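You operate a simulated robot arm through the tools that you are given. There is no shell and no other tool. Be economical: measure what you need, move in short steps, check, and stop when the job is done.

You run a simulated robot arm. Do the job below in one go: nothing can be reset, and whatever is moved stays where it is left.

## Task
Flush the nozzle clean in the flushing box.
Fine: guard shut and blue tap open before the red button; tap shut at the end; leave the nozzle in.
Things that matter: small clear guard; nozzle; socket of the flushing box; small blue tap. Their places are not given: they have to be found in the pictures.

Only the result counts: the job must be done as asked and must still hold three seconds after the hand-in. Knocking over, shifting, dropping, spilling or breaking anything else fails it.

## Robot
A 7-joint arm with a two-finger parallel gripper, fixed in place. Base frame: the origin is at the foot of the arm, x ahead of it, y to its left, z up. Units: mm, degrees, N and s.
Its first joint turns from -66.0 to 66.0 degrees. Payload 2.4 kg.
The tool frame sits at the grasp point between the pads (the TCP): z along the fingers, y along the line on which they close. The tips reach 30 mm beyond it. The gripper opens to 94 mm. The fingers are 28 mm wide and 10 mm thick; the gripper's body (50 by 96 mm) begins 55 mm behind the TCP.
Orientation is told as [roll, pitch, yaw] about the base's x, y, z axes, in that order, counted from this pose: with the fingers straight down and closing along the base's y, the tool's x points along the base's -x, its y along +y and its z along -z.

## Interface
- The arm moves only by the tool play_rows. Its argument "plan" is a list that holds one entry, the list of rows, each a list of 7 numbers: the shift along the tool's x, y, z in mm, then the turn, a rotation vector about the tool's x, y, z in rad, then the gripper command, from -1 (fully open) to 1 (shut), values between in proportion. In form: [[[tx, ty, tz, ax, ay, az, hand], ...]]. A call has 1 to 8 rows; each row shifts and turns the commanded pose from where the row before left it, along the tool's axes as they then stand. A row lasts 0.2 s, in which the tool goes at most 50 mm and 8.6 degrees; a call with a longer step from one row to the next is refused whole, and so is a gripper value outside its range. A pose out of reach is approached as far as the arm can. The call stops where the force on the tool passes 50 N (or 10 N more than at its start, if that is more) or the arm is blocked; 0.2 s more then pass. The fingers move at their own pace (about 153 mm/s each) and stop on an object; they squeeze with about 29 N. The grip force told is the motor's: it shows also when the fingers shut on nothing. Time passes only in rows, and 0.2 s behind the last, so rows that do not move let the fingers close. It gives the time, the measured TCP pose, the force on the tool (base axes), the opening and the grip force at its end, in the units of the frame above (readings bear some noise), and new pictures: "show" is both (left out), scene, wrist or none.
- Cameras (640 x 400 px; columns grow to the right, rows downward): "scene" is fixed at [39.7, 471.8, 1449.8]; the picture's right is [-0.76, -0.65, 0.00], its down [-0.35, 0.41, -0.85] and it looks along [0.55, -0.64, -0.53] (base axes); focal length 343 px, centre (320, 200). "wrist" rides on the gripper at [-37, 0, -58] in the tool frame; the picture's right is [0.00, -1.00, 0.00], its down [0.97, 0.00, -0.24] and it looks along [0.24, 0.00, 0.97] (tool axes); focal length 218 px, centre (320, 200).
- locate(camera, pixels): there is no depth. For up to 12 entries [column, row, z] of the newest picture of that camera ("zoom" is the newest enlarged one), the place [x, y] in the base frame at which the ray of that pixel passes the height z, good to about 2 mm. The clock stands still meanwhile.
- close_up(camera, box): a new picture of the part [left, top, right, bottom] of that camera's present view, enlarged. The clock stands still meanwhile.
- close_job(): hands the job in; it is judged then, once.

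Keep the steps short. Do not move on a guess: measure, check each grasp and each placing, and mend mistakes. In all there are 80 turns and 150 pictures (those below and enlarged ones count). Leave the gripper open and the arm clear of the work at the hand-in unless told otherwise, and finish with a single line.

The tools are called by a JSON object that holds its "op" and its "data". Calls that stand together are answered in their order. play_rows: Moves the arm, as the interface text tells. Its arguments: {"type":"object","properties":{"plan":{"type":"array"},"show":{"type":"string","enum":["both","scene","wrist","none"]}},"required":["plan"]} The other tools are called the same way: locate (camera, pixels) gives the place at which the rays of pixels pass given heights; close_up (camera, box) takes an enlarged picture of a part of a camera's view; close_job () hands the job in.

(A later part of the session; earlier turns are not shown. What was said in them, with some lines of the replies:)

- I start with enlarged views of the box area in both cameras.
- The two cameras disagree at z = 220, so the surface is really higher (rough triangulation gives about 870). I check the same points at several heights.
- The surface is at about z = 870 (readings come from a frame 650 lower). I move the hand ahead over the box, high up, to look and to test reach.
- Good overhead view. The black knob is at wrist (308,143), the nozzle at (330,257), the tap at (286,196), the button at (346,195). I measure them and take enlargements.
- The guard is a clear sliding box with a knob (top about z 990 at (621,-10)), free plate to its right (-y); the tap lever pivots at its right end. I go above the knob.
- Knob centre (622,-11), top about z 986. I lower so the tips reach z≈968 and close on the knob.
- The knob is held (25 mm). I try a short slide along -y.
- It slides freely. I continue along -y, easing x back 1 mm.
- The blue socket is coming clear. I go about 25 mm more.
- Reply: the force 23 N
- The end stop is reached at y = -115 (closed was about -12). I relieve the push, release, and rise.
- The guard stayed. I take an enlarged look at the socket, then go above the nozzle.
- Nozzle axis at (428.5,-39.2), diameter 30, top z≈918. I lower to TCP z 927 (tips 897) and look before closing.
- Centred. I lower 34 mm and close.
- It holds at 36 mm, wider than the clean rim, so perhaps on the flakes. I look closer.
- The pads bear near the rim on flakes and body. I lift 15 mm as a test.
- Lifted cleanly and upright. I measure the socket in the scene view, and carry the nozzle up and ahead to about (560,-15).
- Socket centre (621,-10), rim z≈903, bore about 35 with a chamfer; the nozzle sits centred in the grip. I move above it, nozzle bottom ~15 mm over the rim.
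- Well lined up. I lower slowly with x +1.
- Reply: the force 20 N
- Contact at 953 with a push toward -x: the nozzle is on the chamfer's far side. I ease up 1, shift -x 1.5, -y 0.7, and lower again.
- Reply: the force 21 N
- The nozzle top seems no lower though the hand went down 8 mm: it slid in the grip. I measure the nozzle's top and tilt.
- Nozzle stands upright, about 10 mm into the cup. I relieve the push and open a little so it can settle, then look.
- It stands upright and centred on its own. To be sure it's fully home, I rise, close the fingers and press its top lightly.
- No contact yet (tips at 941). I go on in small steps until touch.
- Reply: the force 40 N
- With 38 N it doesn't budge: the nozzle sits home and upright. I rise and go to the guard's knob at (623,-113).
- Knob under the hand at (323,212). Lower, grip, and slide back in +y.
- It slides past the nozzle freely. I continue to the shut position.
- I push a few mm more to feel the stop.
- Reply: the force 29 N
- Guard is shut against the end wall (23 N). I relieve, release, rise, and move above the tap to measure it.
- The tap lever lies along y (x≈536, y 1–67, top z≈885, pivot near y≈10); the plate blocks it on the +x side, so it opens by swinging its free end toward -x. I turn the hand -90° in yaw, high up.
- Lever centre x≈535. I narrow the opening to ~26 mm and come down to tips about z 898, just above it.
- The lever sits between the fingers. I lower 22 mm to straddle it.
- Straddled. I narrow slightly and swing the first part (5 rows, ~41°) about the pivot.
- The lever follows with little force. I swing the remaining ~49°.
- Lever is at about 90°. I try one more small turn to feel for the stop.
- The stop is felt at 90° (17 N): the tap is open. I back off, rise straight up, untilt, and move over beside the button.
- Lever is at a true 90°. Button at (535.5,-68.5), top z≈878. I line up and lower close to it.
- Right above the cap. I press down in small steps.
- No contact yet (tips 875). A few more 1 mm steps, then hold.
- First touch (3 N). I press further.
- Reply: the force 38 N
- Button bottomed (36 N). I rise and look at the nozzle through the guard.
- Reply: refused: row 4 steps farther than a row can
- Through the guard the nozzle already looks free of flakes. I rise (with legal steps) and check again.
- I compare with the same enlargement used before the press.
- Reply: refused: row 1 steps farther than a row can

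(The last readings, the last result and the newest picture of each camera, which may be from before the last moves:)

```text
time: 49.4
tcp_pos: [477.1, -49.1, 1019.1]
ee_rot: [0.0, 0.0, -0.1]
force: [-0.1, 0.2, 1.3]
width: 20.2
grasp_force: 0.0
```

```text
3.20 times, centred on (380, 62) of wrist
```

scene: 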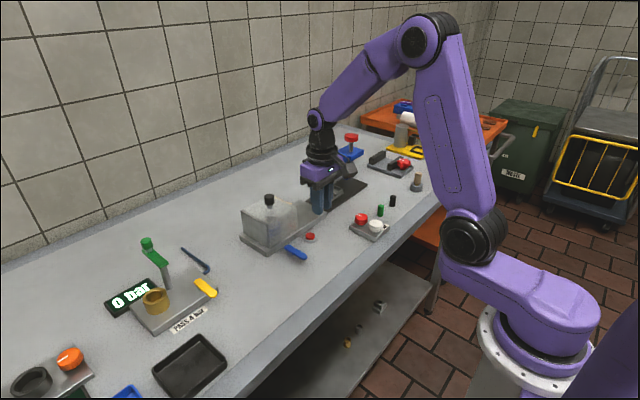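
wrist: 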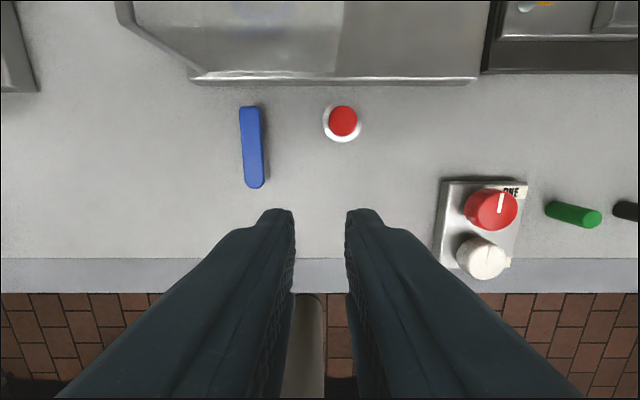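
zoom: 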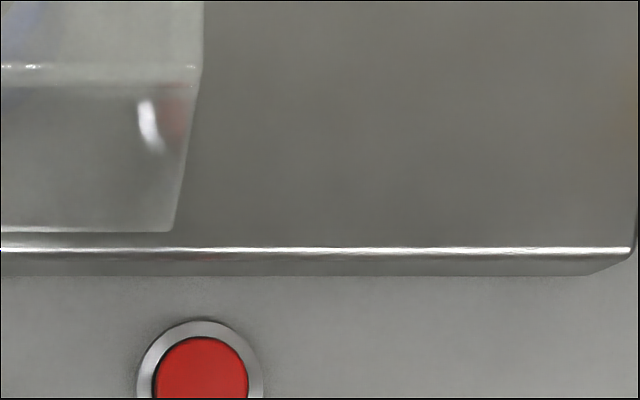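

The pre-press picture had beige/dark patches around (250,180); now it is smooth. I go to the earlier viewpoint at (531,33,1058) to confirm from above.

{"op": "play_rows", "data": {"plan": [[[-20, 30, -10, 0, 0, 0, 0.45], [-20, 30, -15, 0, 0, 0, 0.45], [-14, 22, -14, 0, 0, 0, 0.45], [0, 0, 0, 0, 0, 0, 0.45]]], "show": "wrist"}}

{"op": "close_up", "data": {"camera": "wrist", "box": [290, 20, 470, 145]}}

```text
time: 50.4
tcp_pos: [531.6, 34.1, 1058.2]
ee_rot: [0.0, 0.0, 0.0]
force: [0.0, -0.5, 0.3]
width: 25.6
grasp_force: 0.1
```

wrist: 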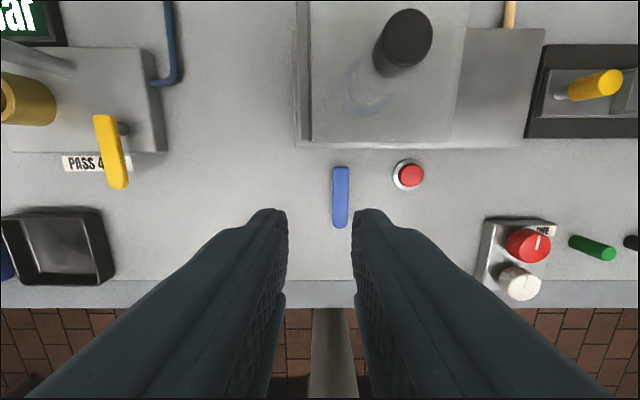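

```text
3.20 times, centred on (380, 82) of wrist
```

zoom: 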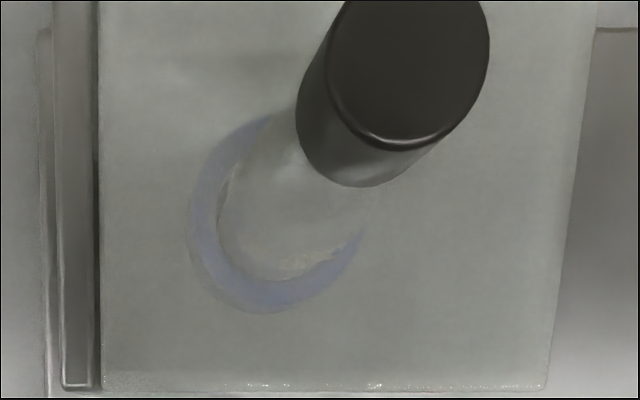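

{"op": "close_up", "data": {"camera": "wrist", "box": [335, 45, 415, 120]}}

{"op": "close_up", "data": {"camera": "scene", "box": [258, 205, 290, 240]}}

```text
5.33 times, centred on (375, 82) of wrist
```

zoom: 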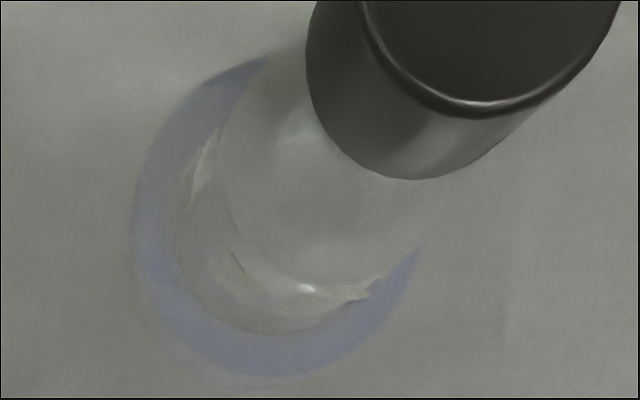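

```text
11.43 times, centred on (274, 222) of scene
```

zoom: 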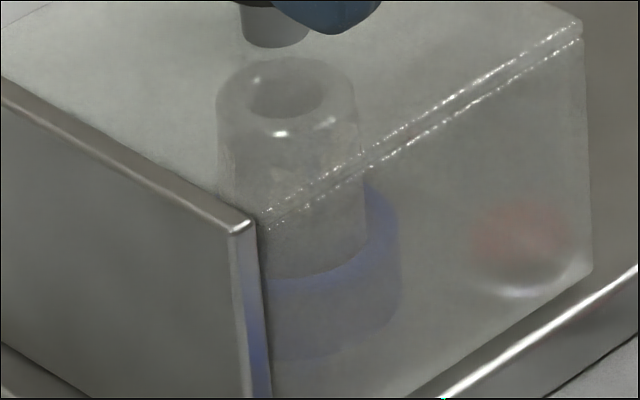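

Flake edges still seem visible at zoom (205,160) and (345,293). Perhaps the flush takes time; I wait a moment and look again.

{"op": "play_rows", "data": {"plan": [[[0, 0, 0, 0, 0, 0, 0.45], [0, 0, 0, 0, 0, 0, 0.45], [0, 0, 0, 0, 0, 0, 0.45], [0, 0, 0, 0, 0, 0, 0.45], [0, 0, 0, 0, 0, 0, 0.45], [0, 0, 0, 0, 0, 0, 0.45], [0, 0, 0, 0, 0, 0, 0.45], [0, 0, 0, 0, 0, 0, 0.45]]], "show": "none"}}

{"op": "close_up", "data": {"camera": "wrist", "box": [335, 45, 415, 120]}}

```text
time: 52.2
tcp_pos: [532.3, 31.9, 1058.2]
ee_rot: [0.0, 0.0, -0.1]
force: [0.5, 0.2, -0.6]
width: 25.9
grasp_force: 0.1
```

```text
5.33 times, centred on (375, 82) of wrist
```

zoom: 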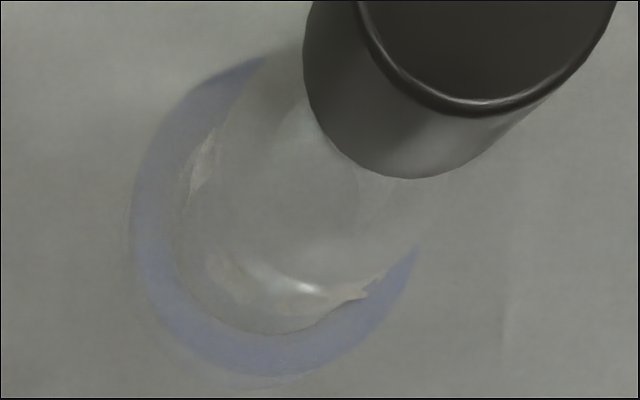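

Flakes are still there, so the flush didn't take. The cheapest check first: press the button again, deeper-centred and held for a couple of seconds.

{"op": "play_rows", "data": {"plan": [[[-2, -34, 25, 0, 0, 0, 1], [-2, -34, 25, 0, 0, 0, 1], [0, -34, 25, 0, 0, 0, 1], [0, -1, 40, 0, 0, 0, 1], [0, 0, 30, 0, 0, 0, 1], [0, 0, 6, 0, 0, 0, 1], [0, 0, 3, 0, 0, 0, 1], [0, 0, 3, 0, 0, 0, 1]]], "show": "none"}}

{"op": "play_rows", "data": {"plan": [[[0, 0, 2, 0, 0, 0, 1], [0, 0, 2, 0, 0, 0, 1], [0, 0, 1, 0, 0, 0, 1], [0, 0, 0.5, 0, 0, 0, 1], [0, 0, 0.5, 0, 0, 0, 1], [0, 0, 0, 0, 0, 0, 1], [0, 0, 0, 0, 0, 0, 1], [0, 0, 0, 0, 0, 0, 1]]], "show": "wrist"}}

{"op": "close_up", "data": {"camera": "scene", "box": [240, 190, 330, 260]}}

```text
time: 54.0
tcp_pos: [533.4, -70.6, 900.3]
ee_rot: [0.0, 0.1, 0.0]
force: [0.0, 1.0, 1.5]
width: 0.1
grasp_force: 29.3
```

```text
time: 55.8
tcp_pos: [533.6, -69.4, 894.2]
ee_rot: [0.1, -0.1, 0.0]
force: [-5.8, 5.9, 25.9]
width: 0.0
grasp_force: 29.1
```

wrist: 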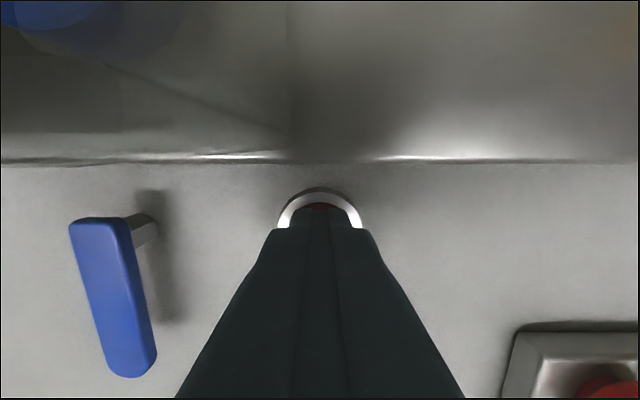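

```text
5.71 times, centred on (285, 225) of scene
```

zoom: 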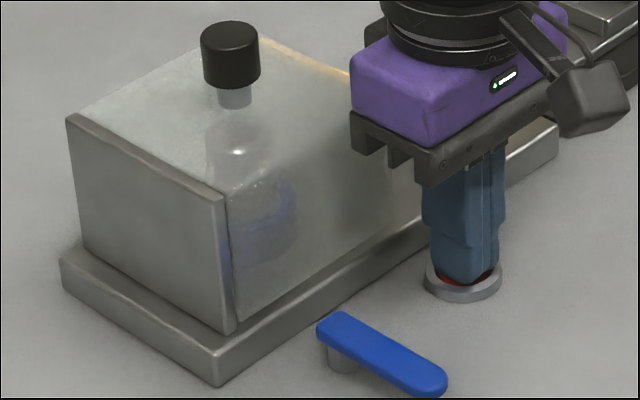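

Button held at the bottom (26 N). I hold a bit longer, rise, and look from the earlier viewpoint.

{"op": "play_rows", "data": {"plan": [[[0, 0, 0, 0, 0, 0, 1], [0, 0, 0, 0, 0, 0, 1], [0, 0, 0, 0, 0, 0, 1], [0, 0, -6, 0, 0, 0, 1], [0, 0, -30, 0, 0, 0, 1], [0, 10, -40, 0, 0, 0, 1], [0, 30, -35, 0, 0, 0, 1], [0, 30, -35, 0, 0, 0, 1]]], "show": "none"}}

{"op": "play_rows", "data": {"plan": [[[0, 33, -18, 0, 0, 0, 0.57], [0, 0, 0, 0, 0, 0, 0.45], [0, 0, 0, 0, 0, 0, 0.45]]], "show": "wrist"}}

{"op": "close_up", "data": {"camera": "wrist", "box": [335, 45, 415, 120]}}

```text
time: 57.6
tcp_pos: [534.3, -0.5, 1039.4]
ee_rot: [-0.1, 0.1, -0.1]
force: [-0.1, -0.9, 0.4]
width: 0.0
grasp_force: 28.8
```

```text
time: 58.4
tcp_pos: [535.1, 30.7, 1056.6]
ee_rot: [0.0, 0.0, 0.0]
force: [-0.2, -0.2, 0.0]
width: 25.6
grasp_force: 0.0
```

wrist: 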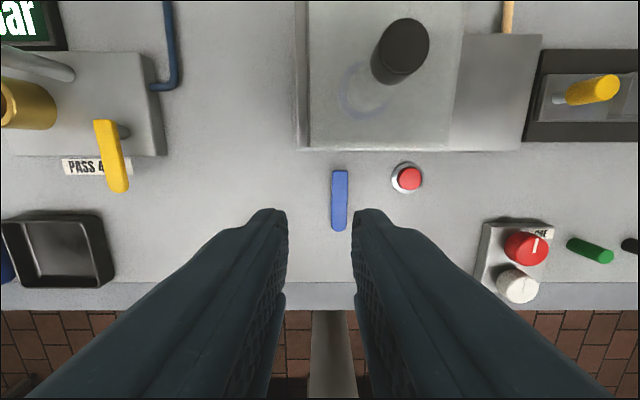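

```text
5.33 times, centred on (375, 82) of wrist
```

zoom: 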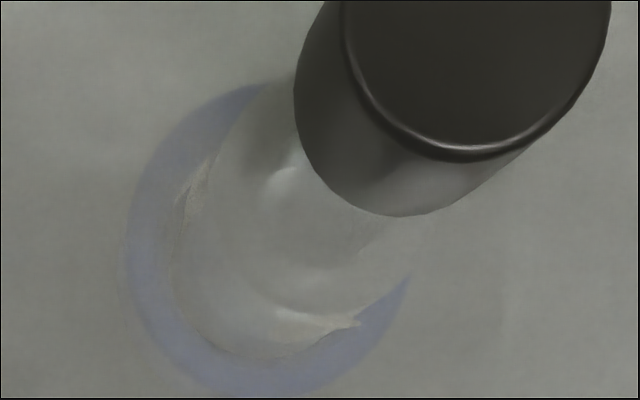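

Flakes remain, so the press itself isn't the fault; by touch the nozzle's top is near z 946, meaning its foot is only ~5–8 mm into the cup. It needs to go deeper. I go back to the knob and grip it to reopen the guard.

{"op": "play_rows", "data": {"plan": [[[-30, -14, 0, 0, 0, 0, -0.2], [-30, -14, 0, 0, 0, 0, -0.2], [-28, -14, 0, 0, 0, 0, -0.2], [0, 0, 30, 0, 0, 0, -0.2], [0, 0, 30, 0, 0, 0, -0.2], [0, 0, 0, 0, 0, 0, 0.3], [0, 0, 0, 0, 0, 0, 1], [0, 0, 0, 0, 0, 0, 1]]], "show": "none"}}

{"op": "play_rows", "data": {"plan": [[[0, -10, 0, 0, 0, 0, 1], [0, -15, 0, 0, 0, 0, 1], [0, -15, 0, 0, 0, 0, 1], [0, -15, 0, 0, 0, 0, 1], [0, -15, 0, 0, 0, 0, 1], [0, -15, 0, 0, 0, 0, 1], [0, -12, 0, 0, 0, 0, 1], [0, -5, 0, 0, 0, 0, 1]]], "show": "none"}}

{"op": "close_up", "data": {"camera": "scene", "box": [250, 195, 300, 245]}}

```text
time: 60.2
tcp_pos: [621.2, -11.3, 996.6]
ee_rot: [-0.1, 0.0, -0.1]
force: [1.0, -9.7, -4.5]
width: 25.2
grasp_force: 44.8
```

```text
time: 62.0
tcp_pos: [622.1, -111.4, 998.7]
ee_rot: [0.0, 0.2, 0.0]
force: [2.2, 0.8, -18.3]
width: 25.2
grasp_force: 45.0
```

```text
8.00 times, centred on (275, 220) of scene
```

zoom: 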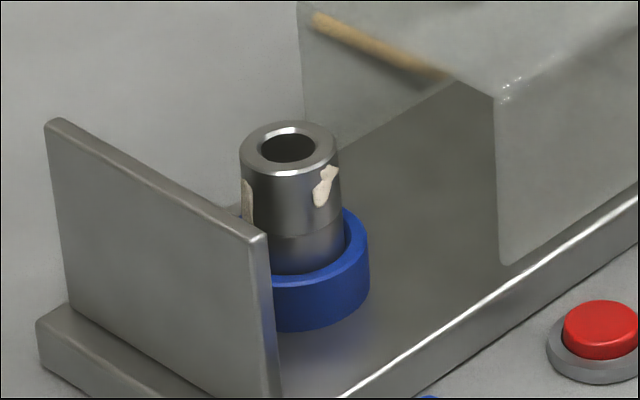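

The flush does work: several flakes have gone, two or so remain, and the nozzle stands well. It just needs more flushing. I shut the guard again, firmly.

{"op": "play_rows", "data": {"plan": [[[0, 10, 0, 0, 0, 0, 1], [0, 15, 0, 0, 0, 0, 1], [0, 15, 0, 0, 0, 0, 1], [0, 15, 0, 0, 0, 0, 1], [0, 15, 0, 0, 0, 0, 1], [0, 15, 0, 0, 0, 0, 1], [0, 12, 0, 0, 0, 0, 1], [0, 6, 0, 0, 0, 0, 1]]], "show": "none"}}

{"op": "play_rows", "data": {"plan": [[[0, 2, 0, 0, 0, 0, 1], [0, 0, 0, 0, 0, 0, 1]]], "show": "none"}}

```text
time: 63.8
tcp_pos: [621.6, -9.8, 998.5]
ee_rot: [-0.1, 0.1, -0.1]
force: [-7.4, -7.7, -9.9]
width: 25.3
grasp_force: 45.1
```

```text
time: 64.4
tcp_pos: [622.1, -9.5, 998.5]
ee_rot: [-0.1, -0.1, -0.3]
force: [-7.5, -19.0, -8.4]
width: 25.3
grasp_force: 44.4
```

Guard at the stop (19 N). Release, rise, go over the button and lower.

{"op": "play_rows", "data": {"plan": [[[0, -2.5, 0, 0, 0, 0, 1], [0, 0, 0, 0, 0, 0, 0.2], [0, 0, 0, 0, 0, 0, -0.2], [0, 0, -30, 0, 0, 0, -0.2], [0, 0, -30, 0, 0, 0, 0.2], [29, -20, 0, 0, 0, 0, 1], [29, -20, 0, 0, 0, 0, 1], [28.5, -19, 0, 0, 0, 0, 1]]], "show": "none"}}

{"op": "play_rows", "data": {"plan": [[[0, 0, 40, 0, 0, 0, 1], [0, 0, 40, 0, 0, 0, 1], [0, 0, 40, 0, 0, 0, 1], [0, 0, 25, 0, 0, 0, 1], [0, 0, 0, 0, 0, 0, 1]]], "show": "wrist"}}

```text
time: 66.2
tcp_pos: [534.5, -67.6, 1056.3]
ee_rot: [0.1, -0.1, -0.1]
force: [0.1, -0.8, 0.0]
width: 0.0
grasp_force: 28.9
```

```text
time: 67.4
tcp_pos: [535.5, -67.7, 914.2]
ee_rot: [0.0, 0.0, 0.1]
force: [0.7, 0.0, 0.3]
width: 0.0
grasp_force: 28.6
```

wrist: 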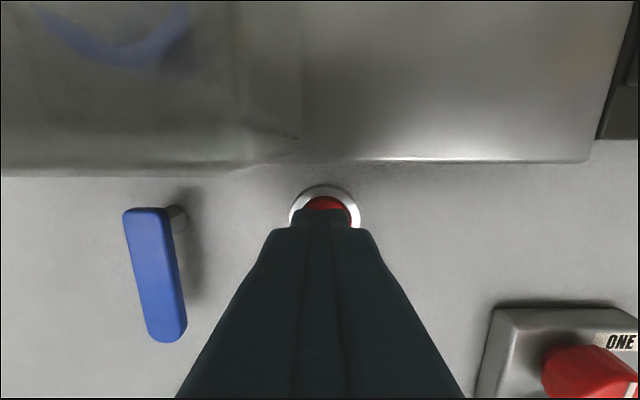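

Over the button. I press and hold for several seconds.

{"op": "play_rows", "data": {"plan": [[[0, -1.5, 8, 0, 0, 0, 1], [0, 0, 5, 0, 0, 0, 1], [0, 0, 3, 0, 0, 0, 1], [0, 0, 2, 0, 0, 0, 1], [0, 0, 1, 0, 0, 0, 1], [0, 0, 1, 0, 0, 0, 1], [0, 0, 0, 0, 0, 0, 1], [0, 0, 0, 0, 0, 0, 1]]], "show": "none"}}

{"op": "play_rows", "data": {"plan": [[[0, 0, 0, 0, 0, 0, 1], [0, 0, 0, 0, 0, 0, 1], [0, 0, 0, 0, 0, 0, 1], [0, 0, 0, 0, 0, 0, 1], [0, 0, 0, 0, 0, 0, 1], [0, 0, 0, 0, 0, 0, 1], [0, 0, 0, 0, 0, 0, 1], [0, 0, 0, 0, 0, 0, 1]]], "show": "none"}}

{"op": "play_rows", "data": {"plan": [[[0, 0, 0, 0, 0, 0, 1], [0, 0, 0, 0, 0, 0, 1], [0, 0, 0, 0, 0, 0, 1], [0, 0, 0, 0, 0, 0, 1], [0, 0, 0, 0, 0, 0, 1], [0, 0, 0, 0, 0, 0, 1], [0, 0, 0, 0, 0, 0, 1], [0, 0, 0, 0, 0, 0, 1]]], "show": "none"}}

{"op": "play_rows", "data": {"plan": [[[0, 0, 0, 0, 0, 0, 1], [0, 0, 0, 0, 0, 0, 1], [0, 0, 0, 0, 0, 0, 1], [0, 0, 0, 0, 0, 0, 1], [0, 0, 0, 0, 0, 0, 1], [0, 0, 0, 0, 0, 0, 1], [0, 0, 0, 0, 0, 0, 1], [0, 0, 0, 0, 0, 0, 1]]], "show": "none"}}

```text
time: 69.2
tcp_pos: [535.6, -68.9, 894.8]
ee_rot: [0.0, -0.1, 0.1]
force: [-7.0, 1.5, 32.0]
width: 0.0
grasp_force: 28.8
```

```text
time: 71.0
tcp_pos: [535.2, -70.5, 894.6]
ee_rot: [0.0, -0.2, -0.1]
force: [-2.7, 0.9, 31.9]
width: 0.2
grasp_force: 29.4
```

```text
time: 72.8
tcp_pos: [535.9, -70.1, 895.5]
ee_rot: [0.0, -0.2, 0.0]
force: [-1.8, 0.7, 31.4]
width: 0.1
grasp_force: 28.9
```

```text
time: 74.6
tcp_pos: [536.5, -68.9, 895.6]
ee_rot: [0.0, -0.2, 0.1]
force: [-0.9, 0.5, 31.5]
width: 0.0
grasp_force: 28.8
```

Held about 6 s at 31 N. In case each press counts, I add three more separate presses.

{"op": "play_rows", "data": {"plan": [[[0, 0, -14, 0, 0, 0, 1], [0, 0, 0, 0, 0, 0, 1], [0, 0, 8, 0, 0, 0, 1], [0, 0, 4, 0, 0, 0, 1], [0, 0, 2, 0, 0, 0, 1], [0, 0, 0, 0, 0, 0, 1], [0, 0, 0, 0, 0, 0, 1], [0, 0, 0, 0, 0, 0, 1]]], "show": "none"}}

{"op": "play_rows", "data": {"plan": [[[0, 0, -14, 0, 0, 0, 1], [0, 0, 0, 0, 0, 0, 1], [0, 0, 8, 0, 0, 0, 1], [0, 0, 4, 0, 0, 0, 1], [0, 0, 2, 0, 0, 0, 1], [0, 0, 0, 0, 0, 0, 1], [0, 0, 0, 0, 0, 0, 1], [0, 0, 0, 0, 0, 0, 1]]], "show": "none"}}

{"op": "play_rows", "data": {"plan": [[[0, 0, -14, 0, 0, 0, 1], [0, 0, 0, 0, 0, 0, 1], [0, 0, 8, 0, 0, 0, 1], [0, 0, 4, 0, 0, 0, 1], [0, 0, 2, 0, 0, 0, 1], [0, 0, 0, 0, 0, 0, 1], [0, 0, 0, 0, 0, 0, 1], [0, 0, 0, 0, 0, 0, 1]]], "show": "none"}}

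{"op": "play_rows", "data": {"plan": [[[0, 0, -6, 0, 0, 0, 1], [0, 0, -30, 0, 0, 0, 1], [0, 10, -40, 0, 0, 0, 1], [0, 28, -35, 0, 0, 0, 1], [0, 30, -35, 0, 0, 0, 0.45], [0, 33, -18, 0, 0, 0, 0.45], [0, 0, 0, 0, 0, 0, 0.45]]], "show": "none"}}

{"op": "close_up", "data": {"camera": "wrist", "box": [335, 45, 415, 120]}}

```text
time: 76.4
tcp_pos: [533.4, -69.4, 895.2]
ee_rot: [0.0, 0.0, 0.0]
force: [-17.1, 3.6, 36.1]
width: 0.1
grasp_force: 29.2
```

```text
time: 78.2
tcp_pos: [536.6, -69.3, 894.6]
ee_rot: [0.0, -0.1, 0.0]
force: [-12.6, 0.7, 33.7]
width: 0.1
grasp_force: 28.9
```

```text
time: 80.0
tcp_pos: [535.9, -67.7, 895.7]
ee_rot: [0.0, -0.2, 0.0]
force: [-8.7, -0.2, 36.2]
width: 0.0
grasp_force: 28.7
```

```text
time: 81.6
tcp_pos: [535.1, 30.8, 1057.7]
ee_rot: [0.1, 0.0, 0.0]
force: [0.1, 0.0, 0.1]
width: 25.8
grasp_force: 0.1
```

```text
5.33 times, centred on (375, 82) of wrist
```

zoom: 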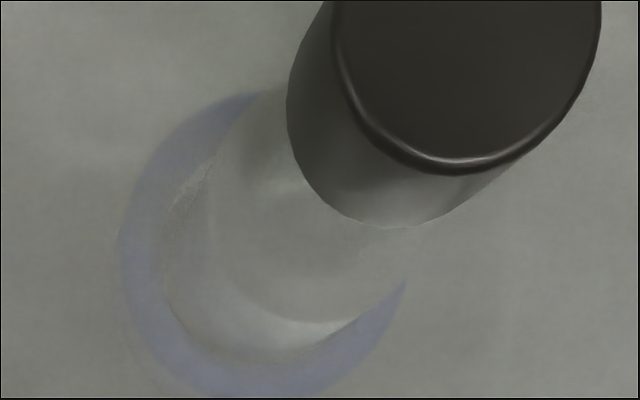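

The nozzle now looks clean with smooth edges. I check its far side from the other side of the knob, around (600,-80).

{"op": "play_rows", "data": {"plan": [[[-25, -37, -8, 0, 0, 0, 0.45], [-25, -37, -8, 0, 0, 0, 0.45], [-25, -37, -8, 0, 0, 0, 0.45], [-15, 0, 0, 0, 0, 0, 0.45], [0, 0, 0, 0, 0, 0, 0.45]]], "show": "wrist"}}

{"op": "close_up", "data": {"camera": "wrist", "box": [160, 110, 320, 210]}}

```text
time: 82.8
tcp_pos: [623.9, -79.0, 1082.5]
ee_rot: [0.0, 0.0, 0.0]
force: [0.1, 0.0, -0.3]
width: 25.7
grasp_force: 0.0
```

wrist: 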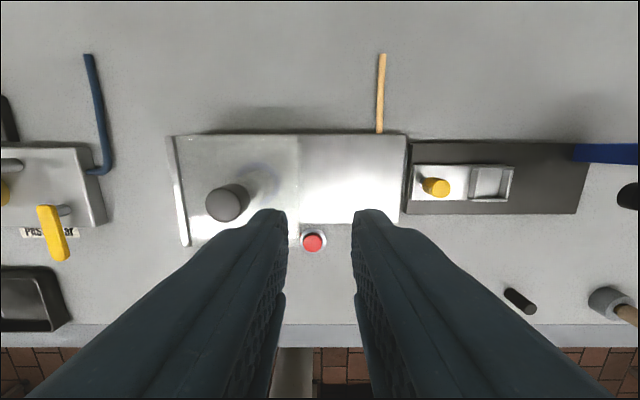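

```text
4.00 times, centred on (240, 160) of wrist
```

zoom: 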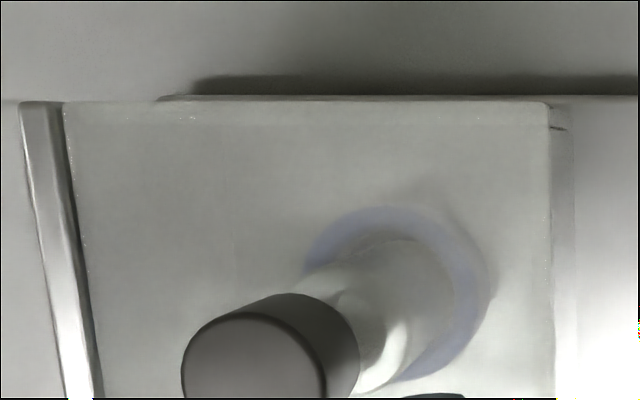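

Clean all round. Now the tap: I move above the lever's free end at (494,4), tilt the hand as before, and lower to just above it.

{"op": "play_rows", "data": {"plan": [[[32.5, 21, 6, 0, 0, 0, 0.45], [32.5, 21, 6, 0, 0, 0, 0.45], [32.5, 21, 6, 0, 0, 0, 0.45], [32.5, 20.5, 6, 0, 0, 0, 0.45], [0, 0, 0, -0.12, 0, 0, 0.45], [0, -3.9, 32.3, 0, 0, 0, 0.45], [0, -3.9, 32.3, 0, 0, 0, 0.45]]], "show": "none"}}

{"op": "play_rows", "data": {"plan": [[[0, -3.9, 32.3, 0, 0, 0, 0.45], [0, -3.9, 30, 0, 0, 0, 0.45], [0, 0, 0, 0, 0, 0, 0.45]]], "show": "wrist"}}

```text
time: 84.4
tcp_pos: [494.8, 4.2, 992.2]
ee_rot: [7.0, 0.0, 0.0]
force: [-0.3, -0.4, -0.3]
width: 25.9
grasp_force: 0.1
```

```text
time: 85.2
tcp_pos: [494.6, 4.2, 929.4]
ee_rot: [6.9, 0.1, 0.1]
force: [0.0, -0.6, 0.2]
width: 25.6
grasp_force: 0.0
```

wrist: 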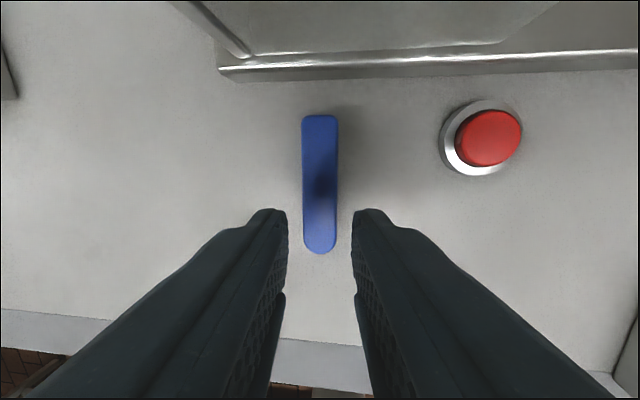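

Lever centred. I lower to straddle it and swing the first part back.

{"op": "play_rows", "data": {"plan": [[[0, -1.4, 12, 0, 0, 0, 0.45], [0, -0.9, 7.5, 0, 0, 0, 0.45], [0, -0.5, 4, 0, 0, 0, 0.45], [0, 0, 0, 0, 0, 0, 0.57], [0.41, 5.78, 0.7, 0, -0.0171, 0.1418, 0.57], [0.41, 5.78, 0.7, 0, -0.0171, 0.1418, 0.57], [0.41, 5.78, 0.7, 0, -0.0171, 0.1418, 0.57], [0.41, 5.78, 0.7, 0, -0.0171, 0.1418, 0.57]]], "show": "wrist"}}

```text
time: 87.0
tcp_pos: [498.1, 26.3, 905.9]
ee_rot: [6.9, 0.0, -32.9]
force: [-1.9, -0.7, -0.1]
width: 21.2
grasp_force: 1.0
```

wrist: 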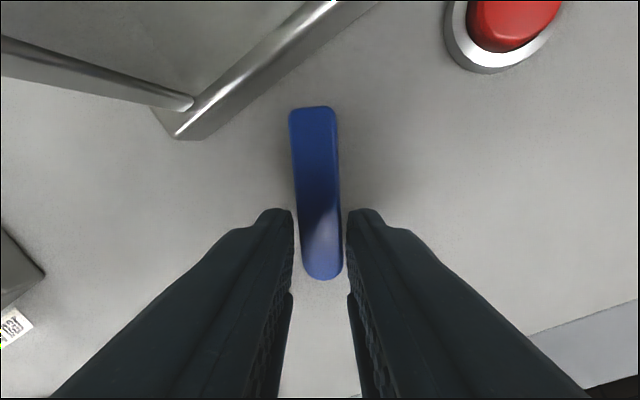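

It follows. I swing the rest.

{"op": "play_rows", "data": {"plan": [[[0.41, 5.78, 0.7, 0, -0.0171, 0.1418, 0.57], [0.41, 5.78, 0.7, 0, -0.0171, 0.1418, 0.57], [0.41, 5.78, 0.7, 0, -0.0171, 0.1418, 0.57], [0.41, 5.78, 0.7, 0, -0.0171, 0.1418, 0.57], [0.41, 5.78, 0.7, 0, -0.0171, 0.1418, 0.57], [0.41, 5.78, 0.7, 0, -0.0171, 0.1418, 0.57], [0.41, 5.78, 0.7, 0, -0.0171, 0.1418, 0.57]]], "show": "wrist"}}

```text
time: 88.6
tcp_pos: [531.0, 50.2, 905.0]
ee_rot: [6.8, 0.0, -90.1]
force: [-2.8, 0.9, -0.3]
width: 21.4
grasp_force: 0.6
```

wrist: 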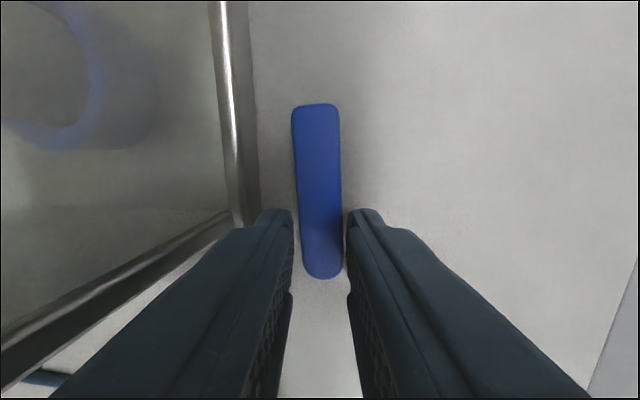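

The lever lags by a few degrees from slack. I push on a little to feel the shut stop.

{"op": "play_rows", "data": {"plan": [[[0.2, 2.9, 0.35, 0, -0.0085, 0.0709, 0.57], [0, 1.5, 0.18, 0, 0, 0, 0.57], [0, 1.5, 0.18, 0, 0, 0, 0.57], [0, 0, 0, 0, 0, 0, 0.57]]], "show": "wrist"}}

```text
time: 89.6
tcp_pos: [535.5, 50.2, 906.1]
ee_rot: [6.7, 0.1, -94.0]
force: [-9.9, 0.7, 2.0]
width: 25.9
grasp_force: 5.3
```

wrist: 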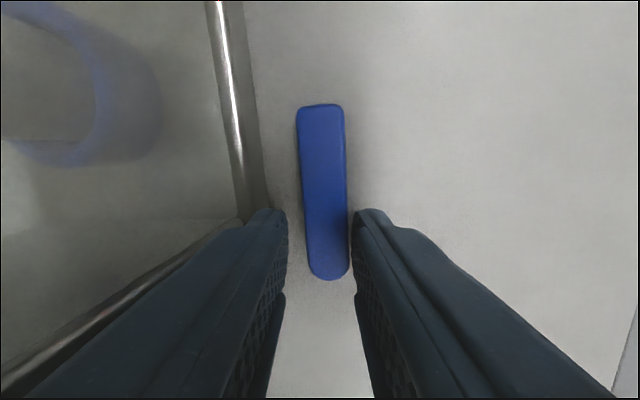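

The shut stop is felt (10 N). I ease back, open slightly, and rise straight up.

{"op": "play_rows", "data": {"plan": [[[0, -2.5, -0.3, 0, 0, 0, 0.57], [0, -0.5, 0, 0, 0, 0, 0.42], [0, 0, 0, 0, 0, 0, 0.42], [0, 2.4, -20, 0, 0, 0, 0.42], [0, 4.8, -40, 0, 0, 0, 0.42], [0, 4.8, -40, 0, 0, 0, 0.42], [0, 4.8, -40, 0, 0, 0, -0.2], [0, 0, 0, 0.12, 0, 0, -1]]], "show": "none"}}

{"op": "play_rows", "data": {"plan": [[[0, -40, -20, 0, 0, 0, -1], [0, -40, -20, 0, 0, 0, -1], [0, -40, -20, 0, 0, 0, -1], [0, 0, 0, 0, 0, 0, -1]]], "show": "scene"}}

{"op": "close_up", "data": {"camera": "scene", "box": [240, 190, 330, 270]}}

```text
time: 91.4
tcp_pos: [533.6, 50.5, 1047.1]
ee_rot: [-0.1, 0.0, -94.0]
force: [-0.2, 0.2, 0.2]
width: 94.0
grasp_force: 0.0
```

```text
time: 92.4
tcp_pos: [412.4, 59.7, 1107.9]
ee_rot: [0.0, 0.0, -94.1]
force: [0.0, 0.3, 0.1]
width: 93.9
grasp_force: 0.0
```

scene: 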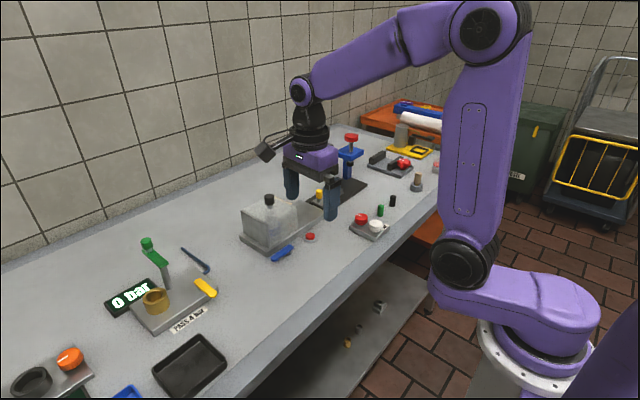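

```text
5.00 times, centred on (285, 230) of scene
```

zoom: 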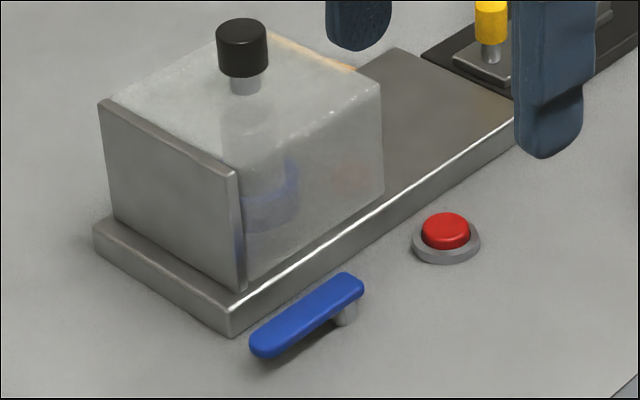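

The lever is back at its starting place (tap shut), the guard is shut, and the nozzle is in the socket and looks clean. The gripper is open and clear of the work, so I hand in.

{"op": "close_job", "data": {}}

```text
The job is handed in.
```

The nozzle was flushed with the guard shut and the tap open, looks clean through the guard, and is still in the socket; the tap is shut again, and the job is handed in.
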